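You operate a simulated robot arm through the tools that you are given. There is no shell and no other tool. Be economical: measure what you need, move in short steps, check, and stop when the job is done.

Carry out the task below with a simulated robot arm. There is one attempt and no reset: what you move stays moved.

Task
Put one of the cartons from the top of the die bench on top of the small carton. Take the orange cup and leave it on the back of the blue table. Fetch the red gauge and stand it on the ledge under the cabinet shelves. Take the worn grey die and leave it on the blue die at the back. Close the second drawer from the top. Open the third drawer from the top, take the orange die block from the inside the third drawer from the top and leave it on the ledge under the cabinet shelves, then shut the drawer. Turn the speed dial to 2. Shut the grey drawer. Open the lower drawer of the brown bench, take the green clip on the top of the brown bench and put it away in the inside of the lower bench drawer and shut the drawer again. Turn the green oil knob to on. Push the drawer of the grey table shut. Take the grease tin on the top of the grey table with the drawer and put it away on the shelf of the track table. Put the red clip on the top of the grey table with the drawer away on the top of the tying table. Any order will do. Set down upright: orange cup, red gauge, orange die block, red clip.

Only the result counts: the job must be done as asked and must still hold three seconds after the hand-in. Knocking over, shifting, dropping, spilling or breaking anything else fails it.

Robot
A 7-joint arm with a two-finger parallel gripper on a trunk, on a base that drives. Base frame: it is fixed to the floor where the robot stands at the start and does not move with it; the origin is under the middle of the robot, x ahead of it, y to its left, z up. Readings come in mm, degrees, newtons and seconds.
Its first joint turns from -166.0 to 166.0 degrees. Places, roughly: back of the blue table (88x15 cm) [1560, 2500, 760]; blue die at the back [1250, -750, 750]; carton [1500, 250, 1000]; drawer of the grey table [-1200, 6500, 700]; grease tin [-1000, 6250, 750]; green clip (5x4x8 cm) [-9900, 1400, 900]; green oil knob [-2900, 6200, 900]; grey drawer [-4500, -1800, 800]; inside of the lower bench drawer [-9800, 1300, 500]; ledge under the cabinet shelves (74x25 cm) [1440, 880, 980]; lower drawer of the brown bench [-9700, 1300, 500]; orange cup (9x9x13 cm) [1300, 100, 900]; orange die block [1250, 1000, 500]; red clip (5x4x7 cm) [-900, 6800, 800]; red gauge [1250, 0, 1000]; second drawer [1000, 900, 700]; shelf of the track table [-4000, -1800, 300]; small carton [1250, -500, 1000]; speed dial [-2600, -4400, 800]; third drawer [1200, 900, 500]; top of the tying table [-1200, 2900, 900]; worn grey die [1250, 750, 1000]. Payload 3.43 kg.
Tool frame: the origin (TCP) lies between the finger pads and is the grasp point; the fingertips stand 34 mm ahead of it; z points along the fingers, y is the line along which they close. The gripper opens to 128 mm. The fingers are 24 mm wide and 12 mm thick; the gripper's body (48 by 130 mm) begins 96 mm behind the TCP.
Orientation is told as [roll, pitch, yaw] about the base's x, y, z axes, in that order, counted from this pose: with the fingers straight down and closing along the base's y, the tool's x points along the base's -x, its y along +y and its z along -z.

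Tools
- The arm moves only by the tool step_arm. Its argument "motion" is text: rows parted by semicolons, each of 7 numbers parted by spaces: the turn, a rotation vector about the tool's x, y, z in degrees, then the shift along the tool's x, y, z in mm, then the gripper command, from -1 (shut) to 1 (fully open), values between in proportion. In form: ax ay az dx dy dz hand; .... A call has 1 to 10 rows; each row is the pose to reach, as a shift and turn from the pose commanded when the call began, along the tool's axes at that moment. A row lasts 0.2 s, in which the tool goes at most 50 mm and 8.6 degrees; a call with a longer step from one row to the next is refused whole, and so is a gripper value outside its range. A pose out of reach is approached as far as the arm can. The call stops where the force on the tool passes 40 N (or 10 N more than at its start, if that is more) or the arm is blocked; 0.2 s more then pass. Each finger travels about 153 mm/s and halts on what it meets, pressing with about 21 N; the grip force reading is that of the motor and also rises with nothing between the fingers. The clock runs only during rows and for 0.2 s after the last one: add rows that repeat a pose to give the fingers time. It gives the time, the measured TCP pose, the force on the tool (base axes), the opening and the grip force at its end, in the units of the frame above (readings bear some noise), with the torque about the TCP (base axes, N m) and any sound that the robot's microphone picked up.
- Cameras (640 x 400 px; columns grow to the right, rows downward): "scene" is now at [193.6, 202.3, 1362.7]; the picture's right is [-0.22, -0.97, 0.00], its down [-0.59, 0.13, -0.80] and it looks along [0.78, -0.18, -0.60] (base axes); focal length 260 px, centre (320, 200). "wrist" rides on the gripper at [76, -11, -160] in the tool frame; the picture's right is [0.15, 0.99, 0.00], its down [-0.88, 0.13, -0.46] and it looks along [-0.45, 0.07, 0.89] (tool axes); focal length 234 px, centre (320, 200). There is no depth. A picture from a camera that has moved, and an enlarged one, comes with that camera's place and axes in the base frame and with its lens.
- get_image(camera): a new picture of that camera. No time passes.
- drive_base(legs): drives the robot by 1 to 6 legs, each [ahead, turn to the left] in mm and degrees, along the robot's own axes; the way and the turn of a leg run together, so that a leg with both is an arc; at most 1500 mm and 180 degrees a leg. The arm and the cameras ride along, it lands a little off, and it stops where it bumps. It gives what a move gives.
- pan_tilt(pan, tilt): turns the head with the scene camera to pan (to the left, within 120 degrees either way) and tilt (down, from -29 to 69), counted from straight ahead of the robot. It gives what a move gives.
- enlarge(camera, box): a new picture of the part [left, top, right, bottom] of that camera's present view, enlarged. No time passes.
- job_done(): hands the job in; it is judged then, once.

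Go step by step. Nothing tells you exact positions but the pictures and the camera data: compare them with the known pose of the tool, close in by small moves and look again before you grip or let go. The budget is 577 turns and 360 pictures, counting those below and the enlarged ones. Unless the task says otherwise, let go and move clear before handing in, and close with one line.

The tools are called as a command line: name --argument value ..., lists and objects as JSON in quotes. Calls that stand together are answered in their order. step_arm: Moves the arm, as the interface text tells. Its arguments: {"type":"object","properties":{"motion":{"type":"string"}},"required":["motion"]} The other tools are called the same way: drive_base (legs) drives the base; pan_tilt (pan, tilt) turns the head that bears the scene camera; get_image (camera) takes a picture; enlarge (camera, box) takes an enlarged picture of a part of a camera's view; job_done () hands the job in.

At the start:

```text
clock: 0.0
position: [666.1, -63.1, 1086.7]
tool_rot: [0.0, 0.1, -0.1]
contact_force: [0.3, 0.6, 0.2]
torque: [0.03, -0.03, 0.0]
opening: 127.9
grip_force: 0.1
robot x, y, heading: [-0.9, -13.2, 0.3]
head pan, tilt: [-12.8, 36.2]
```

scene: 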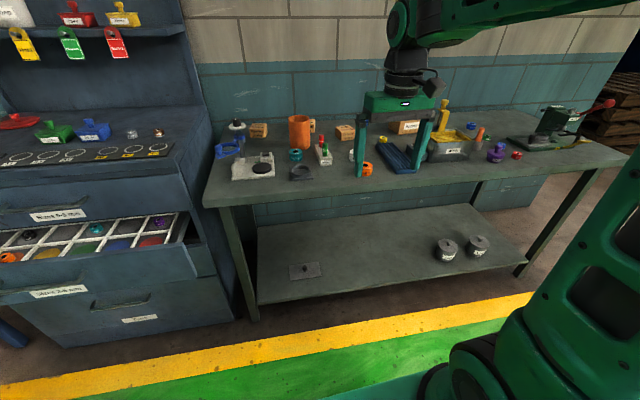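
wrist: 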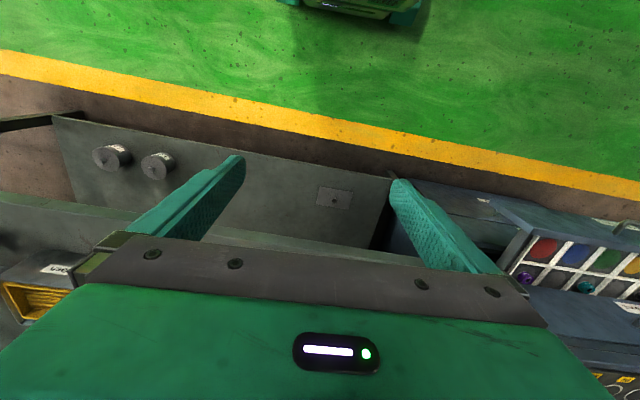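

I see the die bench ahead and the drawer cabinet to the left. I'll look closer first.

enlarge --camera "scene" --box '[200, 80, 420, 220]'

enlarge --camera "scene" --box '[400, 80, 620, 220]'

enlarge --camera "scene" --box '[0, 80, 220, 330]'

```text
2.86 times, centred on (310, 150) of scene
camera zoom: at [193.6, 202.3, 1362.7], right [-0.22, -0.97, 0.0], down [-0.59, 0.13, -0.8], along [0.78, -0.18, -0.6], focal length 742 px, centre (349, 343)
```

zoom: 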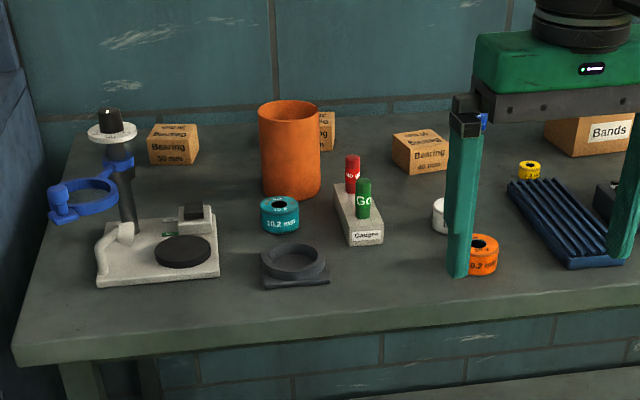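

```text
2.86 times, centred on (510, 150) of scene
camera zoom: at [193.6, 202.3, 1362.7], right [-0.22, -0.97, 0.0], down [-0.59, 0.13, -0.8], along [0.78, -0.18, -0.6], focal length 742 px, centre (-223, 343)
```

zoom: 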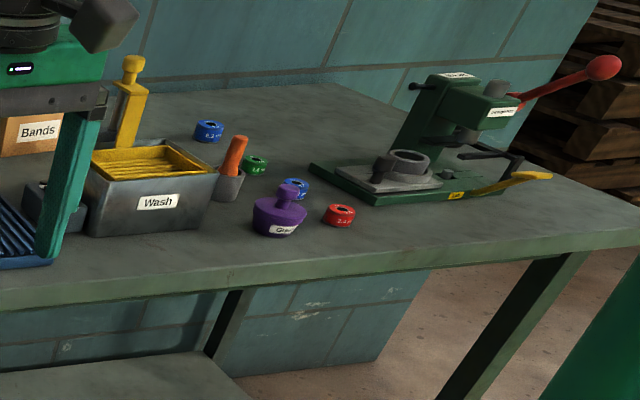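

```text
1.60 times, centred on (110, 205) of scene
camera zoom: at [193.6, 202.3, 1362.7], right [-0.22, -0.97, 0.0], down [-0.59, 0.13, -0.8], along [0.78, -0.18, -0.6], focal length 416 px, centre (656, 192)
```

zoom: 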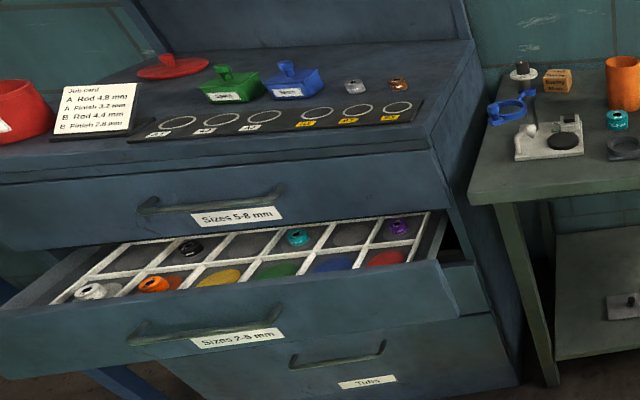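

pan_tilt --pan 30 --tilt 35

get_image --camera "scene"

pan_tilt --pan 0 --tilt 69

get_image --camera "scene"

pan_tilt --pan 80 --tilt 25

get_image --camera "scene"

```text
clock: 1.1
position: [652.2, -62.2, 1095.5]
tool_rot: [-0.1, -0.7, 0.0]
contact_force: [0.1, 0.1, 0.1]
torque: [-0.02, -0.02, -0.03]
opening: 128.0
grip_force: 0.0
robot x, y, heading: [-1.5, -16.9, 0.1]
head pan, tilt: [30.0, 35.0]
```

```text
354 pictures are left
camera scene: at [184.7, 265.7, 1364.6], right [0.5, -0.87, -0.01], down [-0.51, -0.29, -0.81], along [0.7, 0.41, -0.58], focal length 260 px, centre (320, 200)
```

scene: 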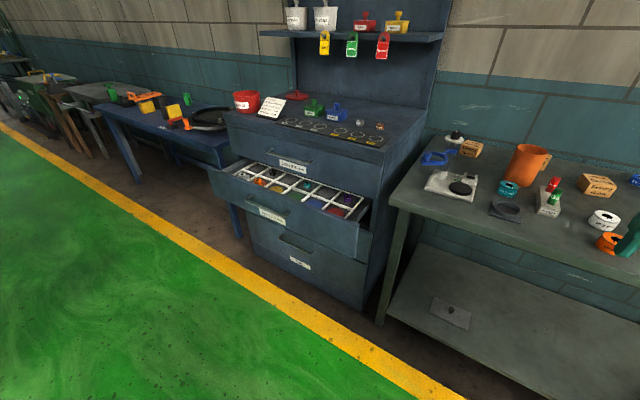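

```text
clock: 2.1
position: [651.3, -61.5, 1094.9]
tool_rot: [0.0, -0.7, 0.0]
contact_force: [-0.1, -0.2, 0.8]
torque: [-0.02, 0.0, -0.01]
opening: 128.0
grip_force: 0.0
robot x, y, heading: [-0.3, -13.8, 0.1]
head pan, tilt: [0.0, 68.8]
```

```text
353 pictures are left
camera scene: at [163.7, 221.8, 1321.2], right [0.0, -1.0, 0.0], down [-0.94, 0.0, -0.35], along [0.35, 0.0, -0.94], focal length 260 px, centre (320, 200)
```

scene: 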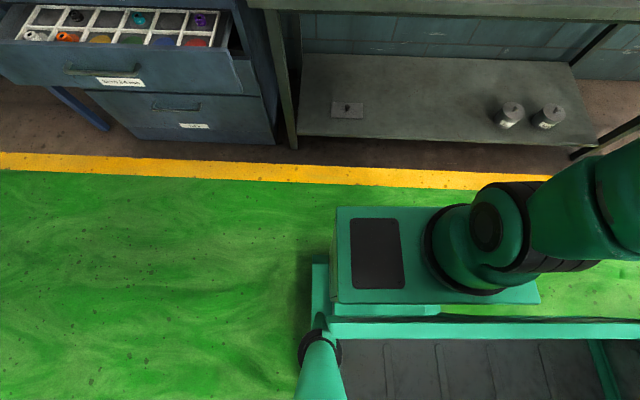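

```text
clock: 3.6
position: [650.8, -63.5, 1094.9]
tool_rot: [0.0, -0.7, 0.1]
contact_force: [0.8, -0.2, 0.5]
torque: [0.0, -0.01, 0.01]
opening: 127.9
grip_force: 0.1
robot x, y, heading: [1.3, -12.5, -0.1]
head pan, tilt: [80.0, 25.0]
```

```text
352 pictures are left
camera scene: at [124.7, 312.5, 1381.1], right [0.98, -0.17, -0.01], down [-0.09, -0.42, -0.91], along [0.15, 0.89, -0.43], focal length 260 px, centre (320, 200)
```

scene: 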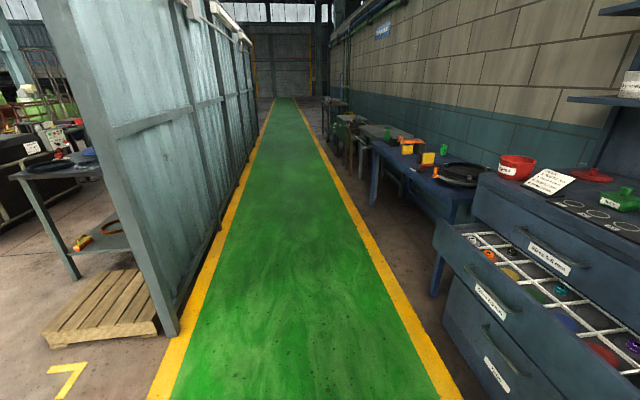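

The second drawer (y≈880) stands open about 150 mm. I'll drive in front of the cabinet, keeping the arm high.

drive_base --legs '[[0, 90], [890, 0], [0, -90]]'

pan_tilt --pan 0 --tilt 40

get_image --camera "scene"

get_image --camera "wrist"

```text
clock: 17.0
position: [664.6, 813.2, 1094.8]
tool_rot: [0.0, -0.8, -0.9]
contact_force: [0.0, 0.5, -0.5]
torque: [0.02, -0.01, 0.03]
opening: 128.2
grip_force: 0.1
robot x, y, heading: [16.5, 896.1, -1.0]
head pan, tilt: [80.0, 25.0]
```

```text
clock: 18.5
position: [650.9, 814.5, 1103.5]
tool_rot: [0.0, -1.4, -0.9]
contact_force: [-0.7, -0.4, 0.3]
torque: [0.0, 0.03, 0.02]
opening: 128.2
grip_force: 0.0
robot x, y, heading: [16.4, 893.4, -1.3]
head pan, tilt: [0.0, 40.0]
```

```text
351 pictures are left
camera scene: at [210.9, 1127.8, 1356.9], right [-0.02, -1.0, 0.0], down [-0.65, 0.01, -0.76], along [0.76, -0.01, -0.65], focal length 260 px, centre (320, 200)
```

scene: 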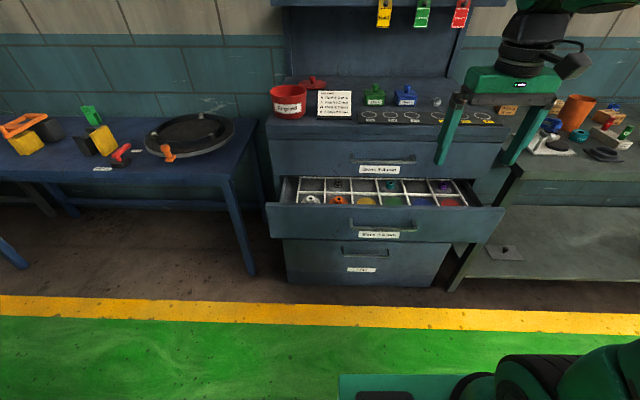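

```text
350 pictures are left
camera wrist: at [571.1, 803.0, 1261.6], right [-0.13, 0.99, 0.0], down [0.87, 0.12, 0.48], along [0.47, 0.06, -0.88], focal length 234 px, centre (320, 200)
```

wrist: 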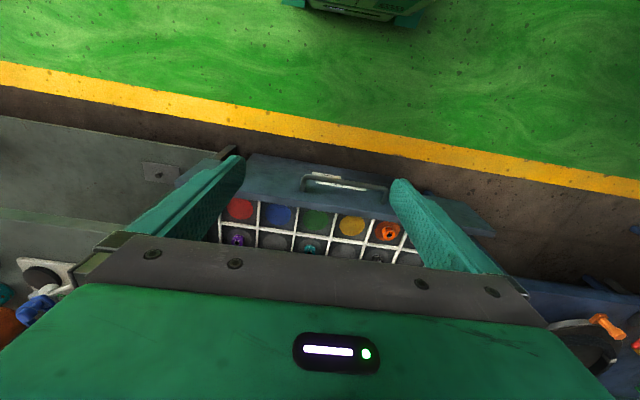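

step_arm --motion "0 -6 0 -5 9 44 -1; 0 -12 0 -10 18 88 -1; 0 -18 0 -15 27 132 -1; 0 -24 0 -20 36 176 -1; 0 -30 0 -25 45 220 -1; 0 -36 0 -30 54 264 -1; 0 -42 0 -40 63 308 -1; 0 -48 0 -50 72 352 -1; 0 -54 0 -65 81 396 -1; 0 -59 0 -80 90 440 -1"

get_image --camera "scene"

```text
clock: 20.9
position: [785.4, 972.1, 796.3]
tool_rot: [57.1, -48.5, -57.1]
contact_force: [0.1, 0.7, -0.3]
torque: [-0.03, -0.07, -0.06]
opening: 0.0
grip_force: 21.1
out of reach, approached as far as the arm can: row 5, 6, 7, 8, 9
robot x, y, heading: [12.8, 897.6, -0.8]
head pan, tilt: [0.0, 40.0]
stopped in row 10: the arm was blocked; the commanded pose is now the measured one
```

```text
349 pictures are left
camera scene: at [211.5, 1128.7, 1356.6], right [-0.02, -1.0, 0.0], down [-0.65, 0.01, -0.76], along [0.76, -0.01, -0.65], focal length 260 px, centre (320, 200)
```

scene: 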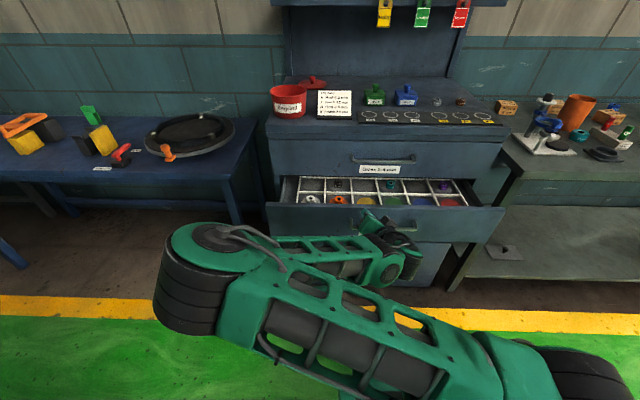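

The arm twisted at its near limit. I'll return it to the pose before, then back off to push with more reach.

step_arm --motion "2.6 6.5 -2.6 -27 2 -25 -1; 5.2 13 -5.2 -54 5 -50 -1; 7.8 19.4 -7.8 -80 7 -75 -1; 10.4 25.8 -10.4 -107 10 -100 -1; 13 32.3 -13 -134 12 -125 -1; 15.6 38.8 -15.6 -160 14 -150 -1; 18.2 45.2 -18.2 -187 17 -175 -1; 20.8 51.7 -20.8 -214 19 -200 -1; 23.4 58.2 -23.4 -240 22 -226 -1; 25.9 64.6 -25.9 -267 24 -251 -1"

get_image --camera "scene"

```text
clock: 23.1
position: [644.8, 811.4, 1100.3]
tool_rot: [-0.4, 0.5, -0.7]
contact_force: [-0.5, 0.4, 0.3]
torque: [-0.01, -0.01, 0.01]
opening: 0.2
grip_force: 21.5
out of reach, approached as far as the arm can: row 1, 2, 3
robot x, y, heading: [12.7, 897.1, -0.9]
head pan, tilt: [0.0, 40.0]
```

```text
348 pictures are left
camera scene: at [210.5, 1127.9, 1356.9], right [-0.02, -1.0, 0.0], down [-0.65, 0.01, -0.76], along [0.76, -0.01, -0.65], focal length 260 px, centre (320, 200)
```

scene: 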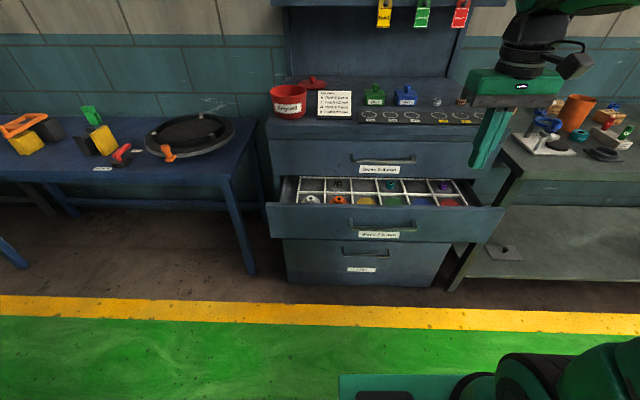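

drive_base --legs '[[-200, 0]]'

step_arm --motion "0 -5 0 -25 10 25 -1; 0 -10 0 -50 20 50 -1; 0 -15 0 -75 30 75 -1; 0 -20 0 -100 40 100 -1; 0 -25 0 -125 50 125 -1; 0 -30 0 -150 60 150 -1; 0 -35 0 -175 70 175 -1; 0 -40 0 -200 80 200 -1"

get_image --camera "scene"

```text
clock: 24.7
position: [446.9, 814.7, 1099.1]
tool_rot: [-0.4, 0.3, -0.8]
contact_force: [-0.1, -0.1, -0.4]
torque: [0.0, 0.03, 0.02]
opening: 0.1
grip_force: 21.2
robot x, y, heading: [-185.1, 898.4, -1.1]
head pan, tilt: [0.0, 40.0]
```

```text
clock: 26.5
position: [633.3, 890.9, 907.4]
tool_rot: [-0.7, -40.4, -0.4]
contact_force: [-1.0, -0.1, 0.6]
torque: [0.02, 0.0, -0.01]
opening: 0.0
grip_force: 20.9
robot x, y, heading: [-183.4, 901.0, -1.2]
head pan, tilt: [0.0, 40.0]
```

```text
347 pictures are left
camera scene: at [10.5, 1131.1, 1357.0], right [-0.02, -1.0, 0.0], down [-0.65, 0.01, -0.76], along [0.76, -0.01, -0.65], focal length 260 px, centre (320, 200)
```

scene: 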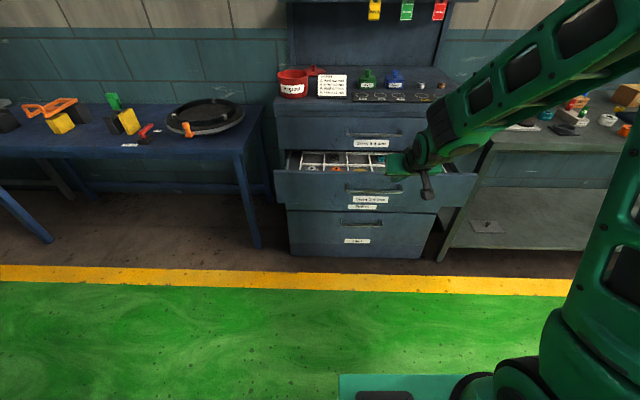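

step_arm --motion "0 0 0 11 2 44 -1; 0 0 0 21 5 87 -1; 0 0 0 31 7 131 -1; 0 0 0 42 9 175 -1; 0 0 0 52 12 218 -1; 0 0 0 62 14 262 -1"

enlarge --camera "scene" --box '[260, 80, 500, 260]'

```text
clock: 27.9
position: [756.1, 902.6, 667.8]
tool_rot: [-0.5, -40.4, -0.4]
contact_force: [-0.2, 0.2, 0.2]
torque: [0.03, 0.06, 0.01]
opening: 0.0
grip_force: 21.6
robot x, y, heading: [-186.0, 896.7, -1.1]
head pan, tilt: [0.0, 40.0]
```

```text
2.22 times, centred on (380, 170) of scene
camera zoom: at [10.7, 1131.2, 1356.9], right [-0.02, -1.0, 0.0], down [-0.65, 0.01, -0.76], along [0.76, -0.01, -0.65], focal length 577 px, centre (187, 267)
```

zoom: 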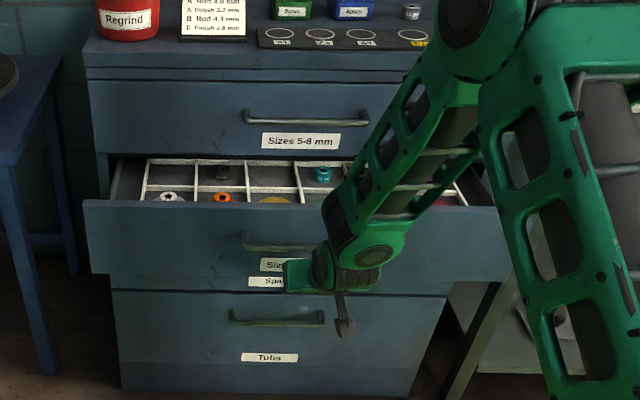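

step_arm --motion "0 0 0 -19 0 16 -1; 0 0 0 -38 0 32 -1; 0 0 0 -57 0 49 -1; 0 0 0 -76 0 65 -1; 0 0 0 -95 0 81 -1; 0 0 0 -114 0 97 -1"

get_image --camera "scene"

```text
clock: 29.3
position: [906.9, 899.0, 669.0]
tool_rot: [-0.6, -40.4, -0.3]
contact_force: [-0.1, -1.0, 1.3]
torque: [0.04, 0.0, -0.03]
opening: 0.2
grip_force: 20.7
robot x, y, heading: [-185.0, 899.8, -1.1]
head pan, tilt: [0.0, 40.0]
```

```text
345 pictures are left
camera scene: at [11.1, 1131.2, 1356.9], right [-0.02, -1.0, 0.0], down [-0.65, 0.01, -0.76], along [0.76, -0.01, -0.65], focal length 260 px, centre (320, 200)
```

scene: 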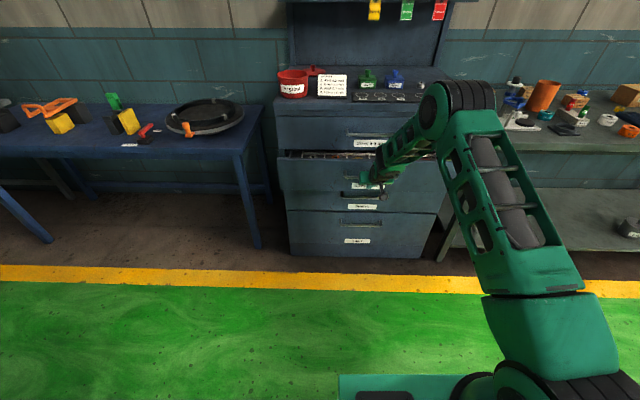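

step_arm --motion "0 0 0 -15 0 13 -1; 0 0 0 -30 0 26 -1; 0 0 0 -45 0 39 -1; 0 0 0 -60 0 52 -1"

enlarge --camera "scene" --box '[260, 80, 500, 260]'

```text
clock: 30.3
position: [985.9, 897.5, 666.9]
tool_rot: [-0.7, -40.3, -0.4]
contact_force: [-3.3, 1.4, -0.8]
torque: [0.03, -0.05, -0.04]
opening: 0.0
grip_force: 21.4
robot x, y, heading: [-183.8, 899.6, -1.0]
head pan, tilt: [0.0, 40.0]
```

```text
2.22 times, centred on (380, 170) of scene
camera zoom: at [11.3, 1131.2, 1356.9], right [-0.02, -1.0, 0.0], down [-0.65, 0.01, -0.76], along [0.76, -0.01, -0.65], focal length 577 px, centre (187, 267)
```

zoom: 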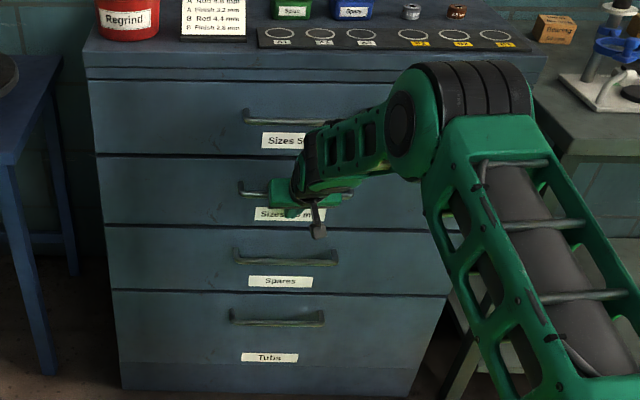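

step_arm --motion "0 0 0 -8 0 6 -1; 0 0 0 -15 0 13 -1; 0 0 0 -23 0 19 -1; 0 0 0 -30 0 26 -1"

enlarge --camera "scene" --box '[260, 80, 500, 260]'

```text
clock: 30.7
position: [979.8, 898.0, 677.6]
tool_rot: [-0.5, -40.3, -0.3]
contact_force: [-15.8, -0.1, -3.4]
torque: [0.02, -0.48, -0.25]
opening: 0.3
grip_force: 20.8
robot x, y, heading: [-186.5, 901.0, -1.2]
head pan, tilt: [0.0, 40.0]
stopped in row 1: the force on the tool passed its limit at 64 N (the readings are from after the stop); the commanded pose is now the measured one
```

```text
2.22 times, centred on (380, 170) of scene
camera zoom: at [11.3, 1131.2, 1356.8], right [-0.02, -1.0, 0.0], down [-0.65, 0.01, -0.76], along [0.76, -0.01, -0.65], focal length 577 px, centre (187, 267)
```

zoom: 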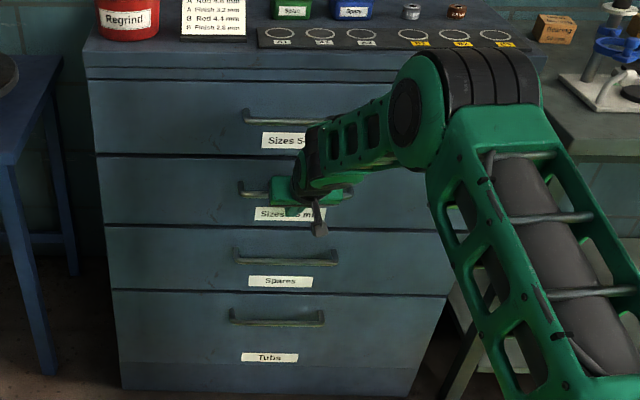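

Second drawer is shut; the third is "Spares". Next I back off and turn the gripper so it closes across that handle.

step_arm --motion "0 0 0 23 0 -20 -1; 0 0 8 46 0 -39 -1; 0 0 16 69 0 -58 0; 0 0 24 91 0 -78 0; 0 0 32 91 0 -78 0; 0 0 40 91 0 -78 0; 0 0 48 91 0 -78 0; 0 0 56 91 0 -78 0; 0 0 64 91 0 -78 0; 0 0 72 91 0 -78 0"

step_arm --motion "0 0 8 0 0 0 0; 0 0 16 0 0 0 0; 0 0 18 0 0 0 0"

get_image --camera "scene"

get_image --camera "wrist"

```text
clock: 32.9
position: [861.3, 898.0, 680.1]
tool_rot: [38.9, -11.9, -77.0]
contact_force: [-0.1, 0.0, 0.5]
torque: [-0.03, -0.05, -0.01]
opening: 64.1
grip_force: 0.0
robot x, y, heading: [-185.7, 900.8, -1.1]
head pan, tilt: [0.0, 40.0]
```

```text
clock: 33.7
position: [861.4, 899.8, 679.7]
tool_rot: [40.4, -0.4, -90.9]
contact_force: [-0.3, 0.8, -1.5]
torque: [0.02, 0.01, 0.0]
opening: 64.2
grip_force: 0.0
robot x, y, heading: [-187.5, 902.1, -0.9]
head pan, tilt: [0.0, 40.0]
```

```text
342 pictures are left
camera scene: at [11.2, 1131.2, 1356.9], right [-0.02, -1.0, 0.0], down [-0.65, 0.01, -0.76], along [0.76, -0.01, -0.65], focal length 260 px, centre (320, 200)
```

scene: 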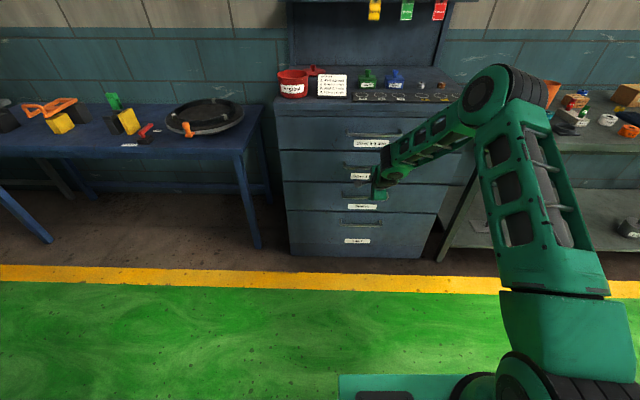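

```text
341 pictures are left
camera wrist: at [749.5, 976.5, 793.7], right [0.75, 0.14, 0.64], down [-0.21, -0.87, 0.44], along [0.62, -0.46, -0.63], focal length 234 px, centre (320, 200)
```

wrist: 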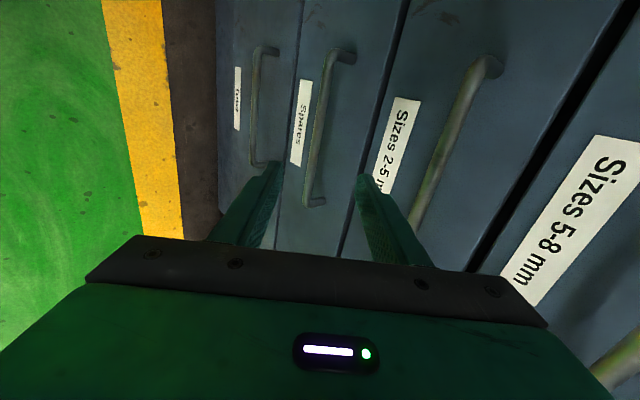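

step_arm --motion "0 0 0 0 0 40 -0.375; 0 0 0 0 0 80 -0.375; 0 0 0 0 0 120 -0.375"

get_image --camera "wrist"

enlarge --camera "scene" --box '[290, 120, 450, 240]'

```text
clock: 34.5
position: [937.7, 897.6, 587.9]
tool_rot: [40.7, -0.5, -90.8]
contact_force: [0.7, -0.7, 0.0]
torque: [0.03, 0.06, 0.0]
opening: 40.1
grip_force: 0.1
robot x, y, heading: [-189.0, 902.2, -1.0]
head pan, tilt: [0.0, 40.0]
```

```text
340 pictures are left
camera wrist: at [826.8, 975.1, 702.9], right [0.75, 0.14, 0.64], down [-0.21, -0.87, 0.44], along [0.62, -0.46, -0.63], focal length 234 px, centre (320, 200)
```

wrist: 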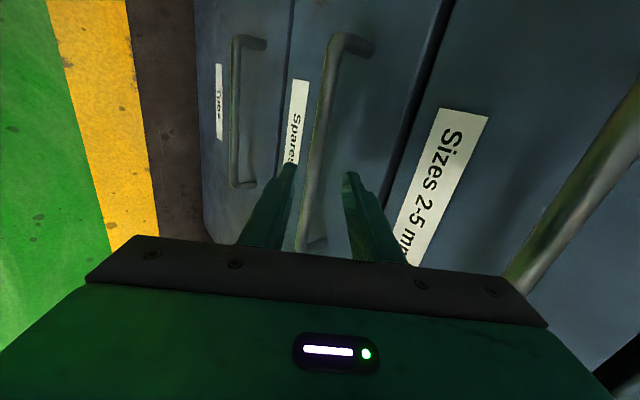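

```text
3.33 times, centred on (370, 180) of scene
camera zoom: at [10.7, 1131.2, 1356.9], right [-0.02, -1.0, 0.0], down [-0.65, 0.01, -0.76], along [0.76, -0.01, -0.65], focal length 866 px, centre (153, 267)
```

zoom: 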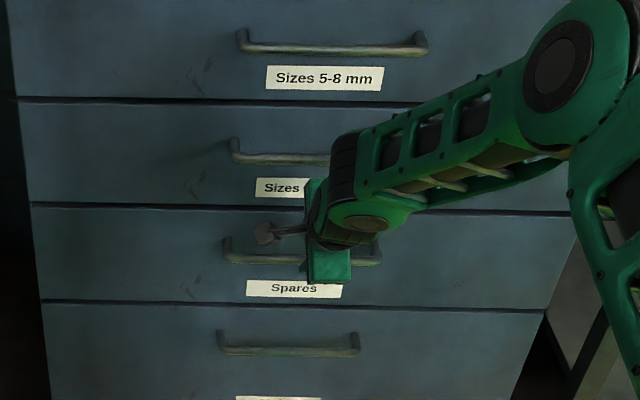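

step_arm --motion "0 0 0 0 0 15 -0.375; 0 0 0 0 0 28 -0.375; 0 0 0 0 0 38 -0.375"

get_image --camera "wrist"

```text
clock: 35.3
position: [963.1, 897.8, 558.8]
tool_rot: [40.5, -0.6, -90.8]
contact_force: [-0.8, 1.0, -0.4]
torque: [-0.01, -0.01, 0.02]
opening: 39.9
grip_force: 0.0
robot x, y, heading: [-189.2, 903.7, -0.9]
head pan, tilt: [0.0, 40.0]
```

```text
338 pictures are left
camera wrist: at [851.5, 974.5, 673.4], right [0.75, 0.14, 0.64], down [-0.21, -0.87, 0.44], along [0.62, -0.46, -0.63], focal length 234 px, centre (320, 200)
```

wrist: 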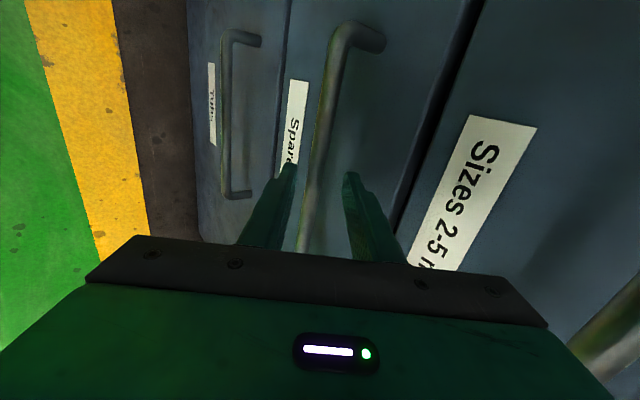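

step_arm --motion "0 0 0 0 0 0 -1; 0 0 0 0 0 0 -1; 0 0 0 0 0 0 -1"

get_image --camera "wrist"

```text
clock: 36.1
position: [959.9, 897.8, 556.2]
tool_rot: [40.1, -0.5, -90.6]
contact_force: [-34.3, -0.3, -7.3]
torque: [0.71, 0.82, -0.92]
opening: 14.3
grip_force: 45.1
robot x, y, heading: [-187.2, 898.3, -1.1]
head pan, tilt: [0.0, 40.0]
```

```text
337 pictures are left
camera wrist: at [849.7, 974.5, 671.2], right [0.76, 0.14, 0.64], down [-0.2, -0.87, 0.44], along [0.62, -0.46, -0.63], focal length 234 px, centre (320, 200)
```

wrist: 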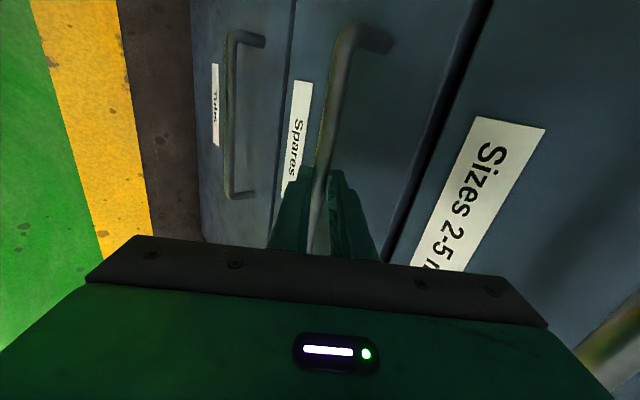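

step_arm --motion "0 0 0 0 -15 -13 -1; 0 0 0 0 -30 -26 -1; 0 0 0 0 -46 -39 -1; 0 0 0 0 -61 -52 -1; 0 0 0 0 -76 -65 -1; 0 0 0 0 -91 -78 -1; 0 0 0 0 -107 -91 -1; 0 0 0 0 -122 -104 -1; 0 0 0 0 -137 -117 -1; 0 0 0 0 -152 -130 -1"

get_image --camera "scene"

```text
clock: 37.6
position: [824.5, 903.0, 559.2]
tool_rot: [39.7, -0.1, -90.4]
contact_force: [2.4, 4.9, -61.8]
torque: [1.06, 1.12, -0.62]
opening: 15.0
grip_force: 45.3
robot x, y, heading: [-186.7, 900.1, -0.9]
head pan, tilt: [0.0, 40.0]
stopped in row 7: the force on the tool passed its limit at 47 N (the readings are from after the stop); the commanded pose is now the measured one
```

```text
336 pictures are left
camera scene: at [14.7, 1131.2, 1356.3], right [-0.02, -1.0, 0.0], down [-0.66, 0.01, -0.76], along [0.76, -0.01, -0.66], focal length 260 px, centre (320, 200)
```

scene: 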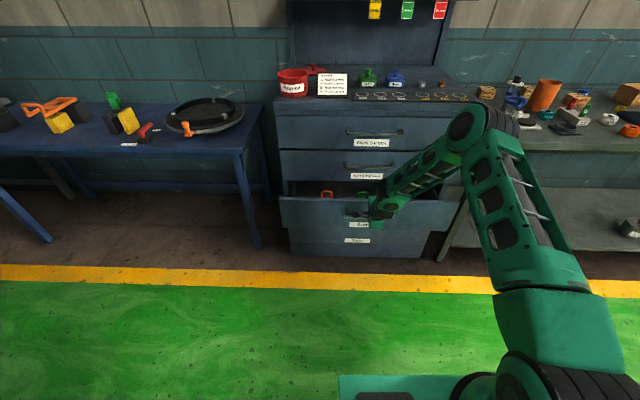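

step_arm --motion "0 0 0 0 -3 3 -1; 0 0 0 0 -18 -10 -1; 0 0 0 0 -34 -23 -1; 0 0 0 0 -49 -35 -1; 0 0 0 0 -65 -48 -1; 0 0 0 0 -80 -61 -1; 0 0 0 0 -95 -74 -1; 0 0 0 0 -103 -80 -1"

get_image --camera "scene"

```text
clock: 39.4
position: [700.6, 903.6, 562.7]
tool_rot: [41.0, -0.1, -90.3]
contact_force: [0.2, 0.5, -0.6]
torque: [0.01, -0.01, 0.01]
opening: 0.2
grip_force: 32.9
robot x, y, heading: [-181.4, 901.3, -1.0]
head pan, tilt: [0.0, 40.0]
```

```text
335 pictures are left
camera scene: at [11.1, 1131.2, 1356.9], right [-0.02, -1.0, 0.0], down [-0.65, 0.01, -0.76], along [0.76, -0.01, -0.65], focal length 260 px, centre (320, 200)
```

scene: 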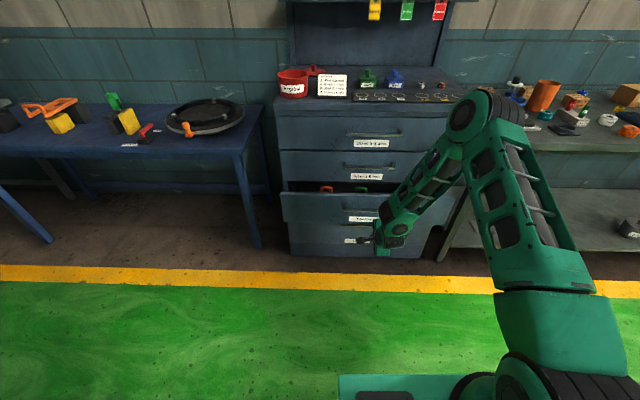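

enlarge --camera "scene" --box '[260, 140, 480, 270]'

get_image --camera "wrist"

```text
2.91 times, centred on (370, 205) of scene
camera zoom: at [11.1, 1131.2, 1356.9], right [-0.02, -1.0, 0.0], down [-0.65, 0.01, -0.76], along [0.76, -0.01, -0.65], focal length 756 px, centre (174, 186)
```

zoom: 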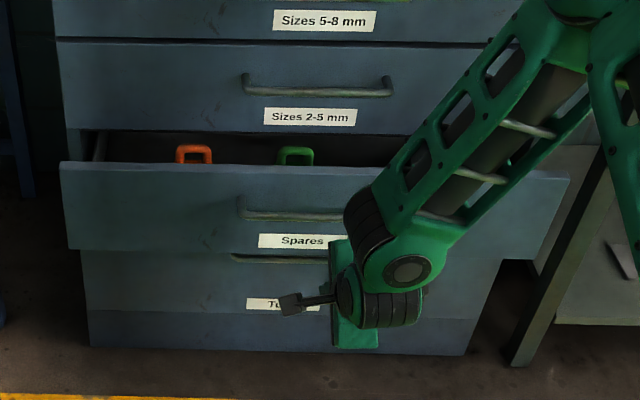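

```text
333 pictures are left
camera wrist: at [587.1, 979.5, 677.2], right [0.75, 0.14, 0.65], down [-0.21, -0.88, 0.43], along [0.63, -0.46, -0.63], focal length 234 px, centre (320, 200)
```

wrist: 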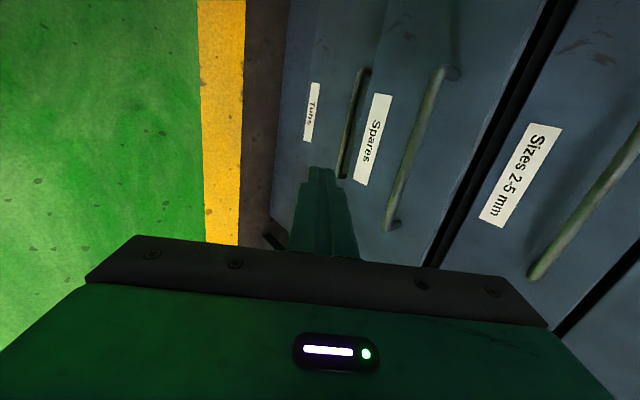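

step_arm --motion "0 0 0 0 44 14 -0.375; 0 0 0 0 88 28 -0.375; 0 0 0 0 132 42 -0.375"

get_image --camera "wrist"

```text
clock: 40.2
position: [827.7, 903.3, 619.1]
tool_rot: [41.0, -0.1, -90.4]
contact_force: [0.1, 0.7, -0.3]
torque: [-0.01, 0.03, -0.01]
opening: 39.5
grip_force: 0.2
robot x, y, heading: [-185.3, 900.5, -0.8]
head pan, tilt: [0.0, 40.0]
```

```text
332 pictures are left
camera wrist: at [713.8, 979.3, 732.0], right [0.75, 0.14, 0.65], down [-0.21, -0.88, 0.43], along [0.63, -0.46, -0.63], focal length 234 px, centre (320, 200)
```

wrist: 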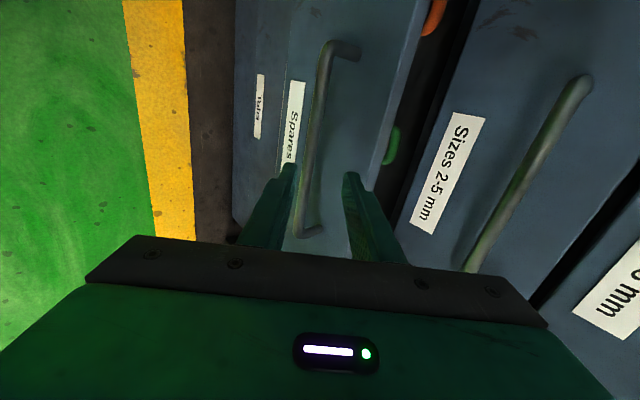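

step_arm --motion "0 0 0 0 0 25 -0.375; 0 0 0 0 0 50 -0.375; 0 0 0 0 0 65 -0.375"

get_image --camera "wrist"

```text
clock: 41.0
position: [870.0, 902.7, 569.0]
tool_rot: [41.1, -0.2, -90.5]
contact_force: [-0.5, 0.4, -0.7]
torque: [-0.01, 0.02, -0.01]
opening: 39.8
grip_force: 0.0
robot x, y, heading: [-187.7, 900.8, -1.2]
head pan, tilt: [0.0, 40.0]
```

```text
331 pictures are left
camera wrist: at [756.1, 979.0, 683.3], right [0.75, 0.14, 0.65], down [-0.21, -0.88, 0.43], along [0.63, -0.46, -0.63], focal length 234 px, centre (320, 200)
```

wrist: 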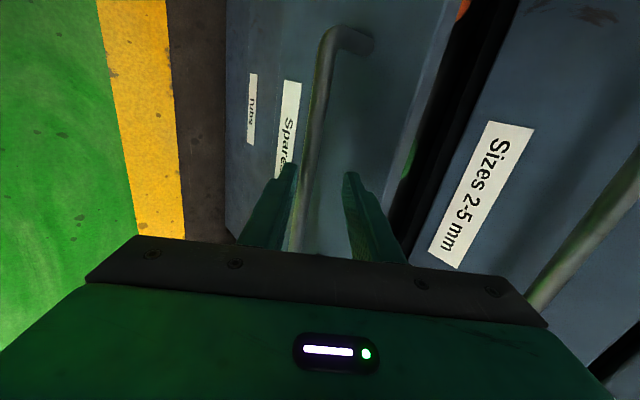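

step_arm --motion "0 0 0 0 -4 10 -0.375; 0 0 0 0 -8 20 -0.375; 0 0 0 0 -8 20 -0.7; 0 0 0 0 -8 20 -0.7"

get_image --camera "wrist"

```text
clock: 42.0
position: [876.6, 903.9, 548.9]
tool_rot: [41.0, -0.1, -90.5]
contact_force: [-0.7, 0.1, -1.6]
torque: [0.04, 0.02, -0.05]
opening: 20.2
grip_force: 0.9
robot x, y, heading: [-188.2, 903.1, -1.2]
head pan, tilt: [0.0, 40.0]
```

```text
330 pictures are left
camera wrist: at [763.5, 978.8, 662.8], right [0.75, 0.14, 0.65], down [-0.21, -0.88, 0.43], along [0.63, -0.46, -0.63], focal length 234 px, centre (320, 200)
```

wrist: 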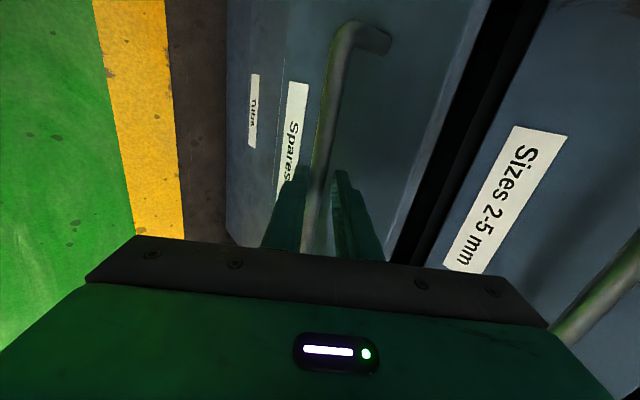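

step_arm --motion "0 0 0 0 -15 -13 -0.7; 0 0 0 0 -30 -26 -0.7; 0 0 0 0 -45 -39 -0.7; 0 0 0 0 -60 -52 -0.7; 0 0 0 0 -76 -65 -0.7; 0 0 0 0 -91 -78 -0.7; 0 0 0 0 -106 -91 -0.7; 0 0 0 0 -121 -104 -0.7; 0 0 0 0 -136 -118 -0.7; 0 0 0 0 -151 -131 -0.7"

get_image --camera "wrist"

get_image --camera "scene"

```text
clock: 44.2
position: [675.2, 904.2, 548.9]
tool_rot: [40.9, -0.2, -90.4]
contact_force: [-0.1, 0.4, 0.3]
torque: [-0.01, -0.04, 0.0]
opening: 19.3
grip_force: 0.0
robot x, y, heading: [-189.3, 903.8, -1.1]
head pan, tilt: [0.0, 40.0]
```

```text
329 pictures are left
camera wrist: at [562.8, 979.7, 662.5], right [0.75, 0.14, 0.65], down [-0.21, -0.88, 0.43], along [0.63, -0.46, -0.63], focal length 234 px, centre (320, 200)
```

wrist: 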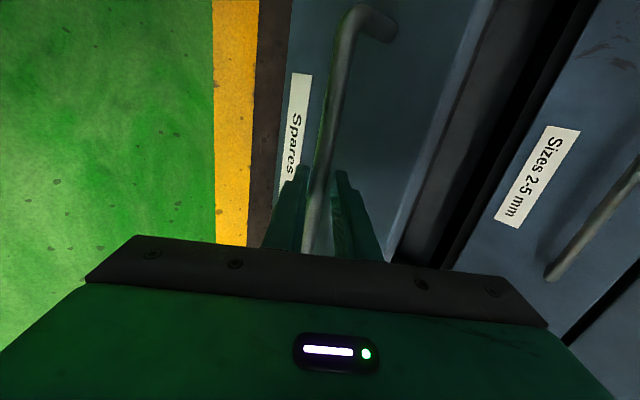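

```text
328 pictures are left
camera scene: at [11.2, 1131.2, 1356.9], right [-0.02, -1.0, 0.0], down [-0.65, 0.01, -0.76], along [0.76, -0.01, -0.65], focal length 260 px, centre (320, 200)
```

scene: 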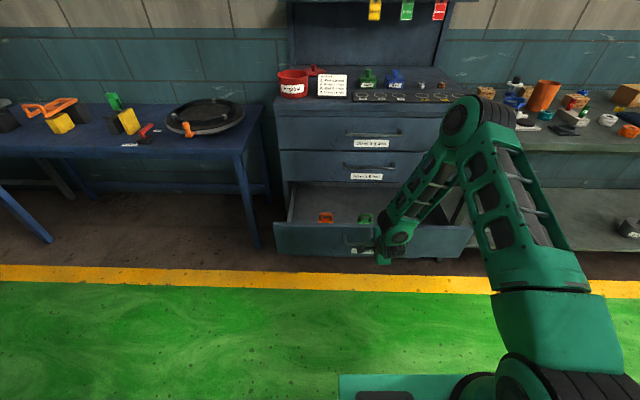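

step_arm --motion "0 0 0 0 0 0 -0.375; 0 0 0 0 0 -40 -0.375; 0 0 0 0 0 -80 -0.375; 0 0 0 0 0 -125 -0.375; 0 0 0 0 0 -170 -0.375; 0 0 0 0 0 -215 -0.375; 0 0 0 0 0 -260 -0.375"

enlarge --camera "scene" --box '[260, 160, 500, 270]'

get_image --camera "wrist"

```text
clock: 45.8
position: [543.4, 904.1, 703.1]
tool_rot: [41.0, -0.1, -90.5]
contact_force: [0.1, -0.5, -0.4]
torque: [0.01, 0.02, -0.01]
opening: 39.9
grip_force: 0.1
out of reach, approached as far as the arm can: row 6, 7
robot x, y, heading: [-185.4, 899.2, -1.0]
head pan, tilt: [0.0, 40.0]
```

```text
2.67 times, centred on (380, 215) of scene
camera zoom: at [11.0, 1131.2, 1356.9], right [-0.02, -1.0, 0.0], down [-0.65, 0.01, -0.76], along [0.76, -0.01, -0.65], focal length 692 px, centre (160, 160)
```

zoom: 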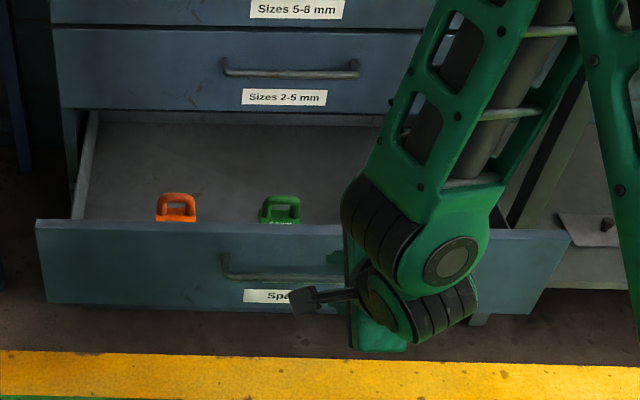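

```text
326 pictures are left
camera wrist: at [429.7, 979.8, 817.0], right [0.75, 0.14, 0.65], down [-0.21, -0.88, 0.43], along [0.63, -0.46, -0.63], focal length 234 px, centre (320, 200)
```

wrist: 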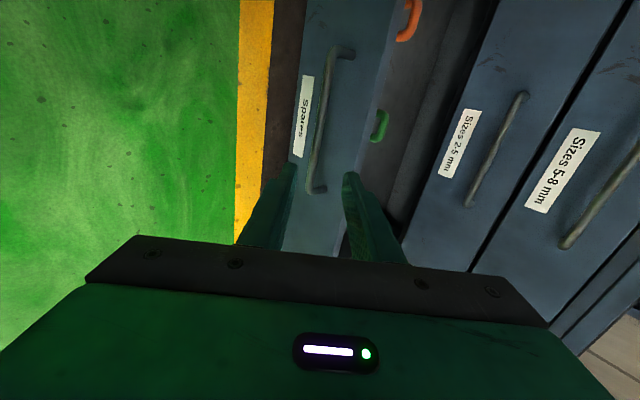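

Drawer is open about 280 mm and the orange block is at about (800,1095). I'll move nearer and turn the gripper back to look from above.

step_arm --motion "0 0 -8.5 0 20 -23 0.5; 0 0 -17 0 40 -45 0.5; 0 0 -25.5 0 60 -68 0.5; 0 0 -34 0 60 -68 0.5; 0 0 -42.5 0 60 -68 0.5; 0 0 -51 0 60 -68 0.5; 0 0 -59.5 0 60 -68 0.5; 0 0 -68 0 60 -68 0.5; 0 0 -76.5 0 60 -68 0.5; 0 0 -85 0 60 -68 0.5"

drive_base --legs '[[125, 0]]'

get_image --camera "wrist"

get_image --camera "scene"

```text
clock: 48.0
position: [545.0, 904.5, 793.9]
tool_rot: [4.1, -40.8, -6.8]
contact_force: [-0.3, -0.3, 0.3]
torque: [0.03, 0.01, 0.05]
opening: 95.9
grip_force: 0.0
robot x, y, heading: [-190.9, 903.4, -0.9]
head pan, tilt: [0.0, 40.0]
```

```text
clock: 49.3
position: [671.0, 901.7, 792.7]
tool_rot: [4.1, -40.8, -7.0]
contact_force: [-0.5, -0.6, 0.5]
torque: [-0.01, 0.01, -0.02]
opening: 95.8
grip_force: 0.1
robot x, y, heading: [-62.0, 899.8, -0.9]
head pan, tilt: [0.0, 40.0]
```

```text
325 pictures are left
camera wrist: at [508.8, 898.4, 864.7], right [-0.04, 1.0, -0.04], down [0.37, 0.05, 0.93], along [0.93, 0.02, -0.37], focal length 234 px, centre (320, 200)
```

wrist: 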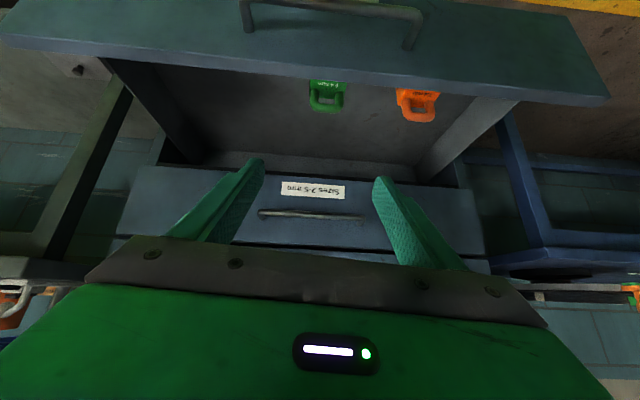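

```text
324 pictures are left
camera scene: at [138.1, 1129.1, 1356.9], right [-0.02, -1.0, 0.0], down [-0.65, 0.01, -0.76], along [0.76, -0.01, -0.65], focal length 260 px, centre (320, 200)
```

scene: 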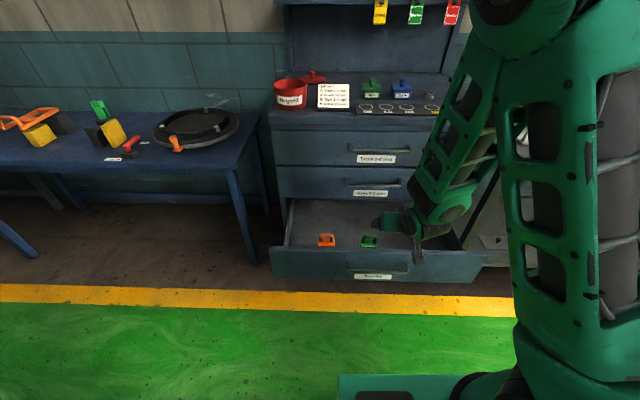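

enlarge --camera "wrist" --box '[280, 60, 480, 140]'

enlarge --camera "scene" --box '[280, 210, 420, 290]'

```text
3.20 times, centred on (380, 100) of wrist
camera zoom: at [508.8, 898.4, 864.7], right [-0.04, 1.0, -0.04], down [0.37, 0.05, 0.93], along [0.93, 0.02, -0.37], focal length 749 px, centre (128, 520)
```

zoom: 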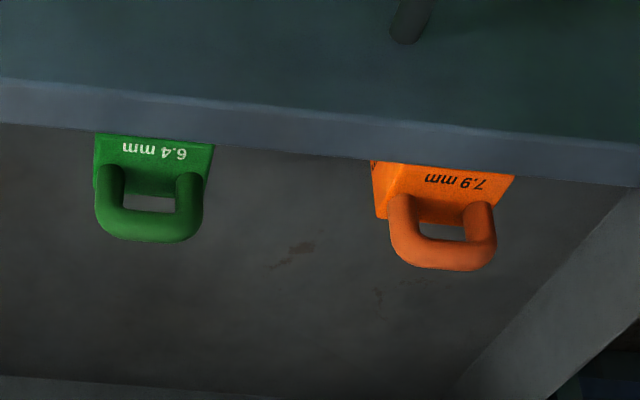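

```text
4.57 times, centred on (350, 250) of scene
camera zoom: at [138.1, 1129.1, 1356.9], right [-0.02, -1.0, 0.0], down [-0.65, 0.01, -0.76], along [0.76, -0.01, -0.65], focal length 1187 px, centre (183, -29)
```

zoom: 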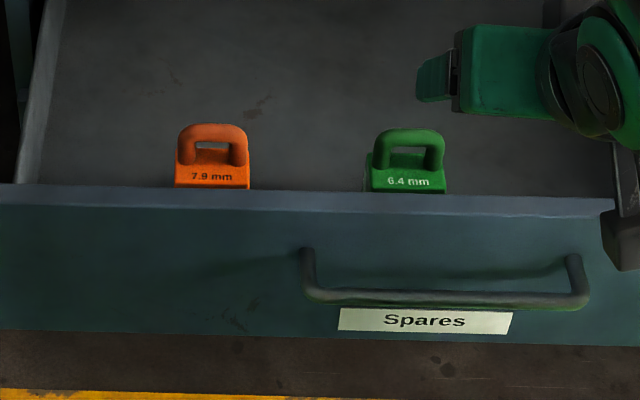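

step_arm --motion "0 2.2 -0.9 3 32 34 0.5; 0 4.3 -1.8 7 63 68 0.5; 0 6.4 -2.7 10 95 102 0.5; 0 8.5 -3.6 14 126 136 0.5; 0 10.7 -4.4 17 158 170 0.5; -0.5 12.8 -5.3 21 190 203 0.5"

get_image --camera "wrist"

enlarge --camera "scene" --box '[260, 180, 440, 300]'

```text
clock: 50.7
position: [795.8, 1093.5, 647.5]
tool_rot: [0.6, -29.0, 0.1]
contact_force: [-0.8, 0.7, 0.6]
torque: [0.01, 0.04, -0.03]
opening: 96.0
grip_force: 0.1
robot x, y, heading: [-57.6, 898.1, -1.1]
head pan, tilt: [0.0, 40.0]
```

```text
321 pictures are left
camera wrist: at [651.5, 1078.5, 751.3], right [-0.14, 0.99, -0.06], down [0.55, 0.13, 0.83], along [0.82, 0.08, -0.56], focal length 234 px, centre (320, 200)
```

wrist: 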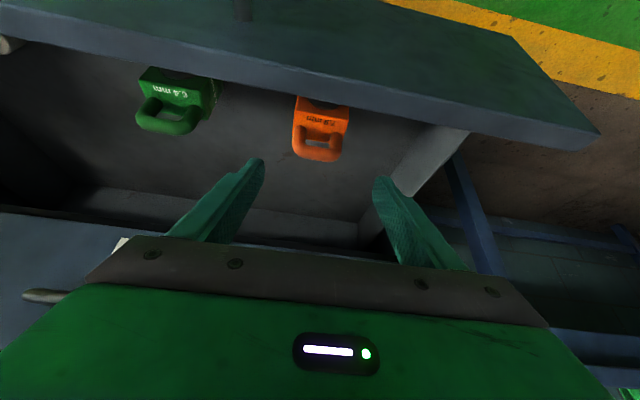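

```text
3.33 times, centred on (350, 240) of scene
camera zoom: at [137.7, 1129.0, 1356.9], right [-0.02, -1.0, 0.0], down [-0.65, 0.01, -0.76], along [0.76, -0.01, -0.65], focal length 866 px, centre (220, 67)
```

zoom: 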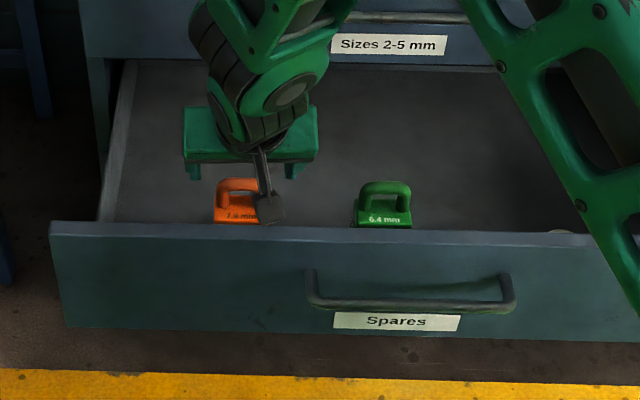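

step_arm --motion "0 0 0 0 -1 30 0.5; 0 0 0 0 -2 60 0.5; 0 0 0 0 -2 90 0.5; 0 0 0 0 -2 113 0.5"

get_image --camera "wrist"

enlarge --camera "scene" --box '[260, 180, 440, 300]'

```text
clock: 51.7
position: [849.8, 1091.6, 549.9]
tool_rot: [0.7, -28.9, 0.1]
contact_force: [-0.5, -0.2, -0.5]
torque: [0.0, 0.0, 0.01]
opening: 95.7
grip_force: 0.1
robot x, y, heading: [-59.8, 899.0, -0.9]
head pan, tilt: [0.0, 40.0]
```

```text
319 pictures are left
camera wrist: at [705.7, 1077.2, 653.5], right [-0.14, 0.99, -0.06], down [0.55, 0.13, 0.83], along [0.83, 0.08, -0.56], focal length 234 px, centre (320, 200)
```

wrist: 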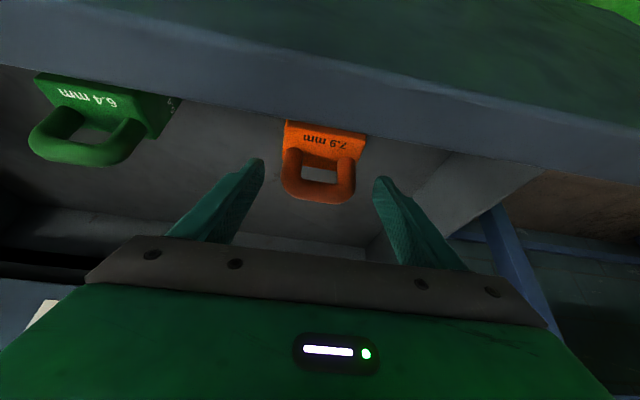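

```text
3.33 times, centred on (350, 240) of scene
camera zoom: at [137.9, 1129.1, 1356.9], right [-0.02, -1.0, 0.0], down [-0.65, 0.01, -0.76], along [0.76, -0.01, -0.65], focal length 866 px, centre (220, 67)
```

zoom: 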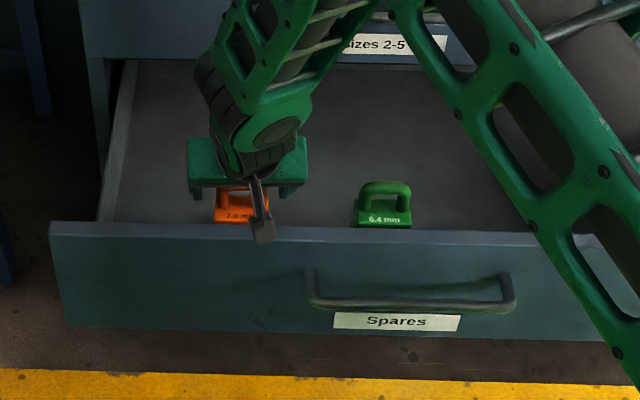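

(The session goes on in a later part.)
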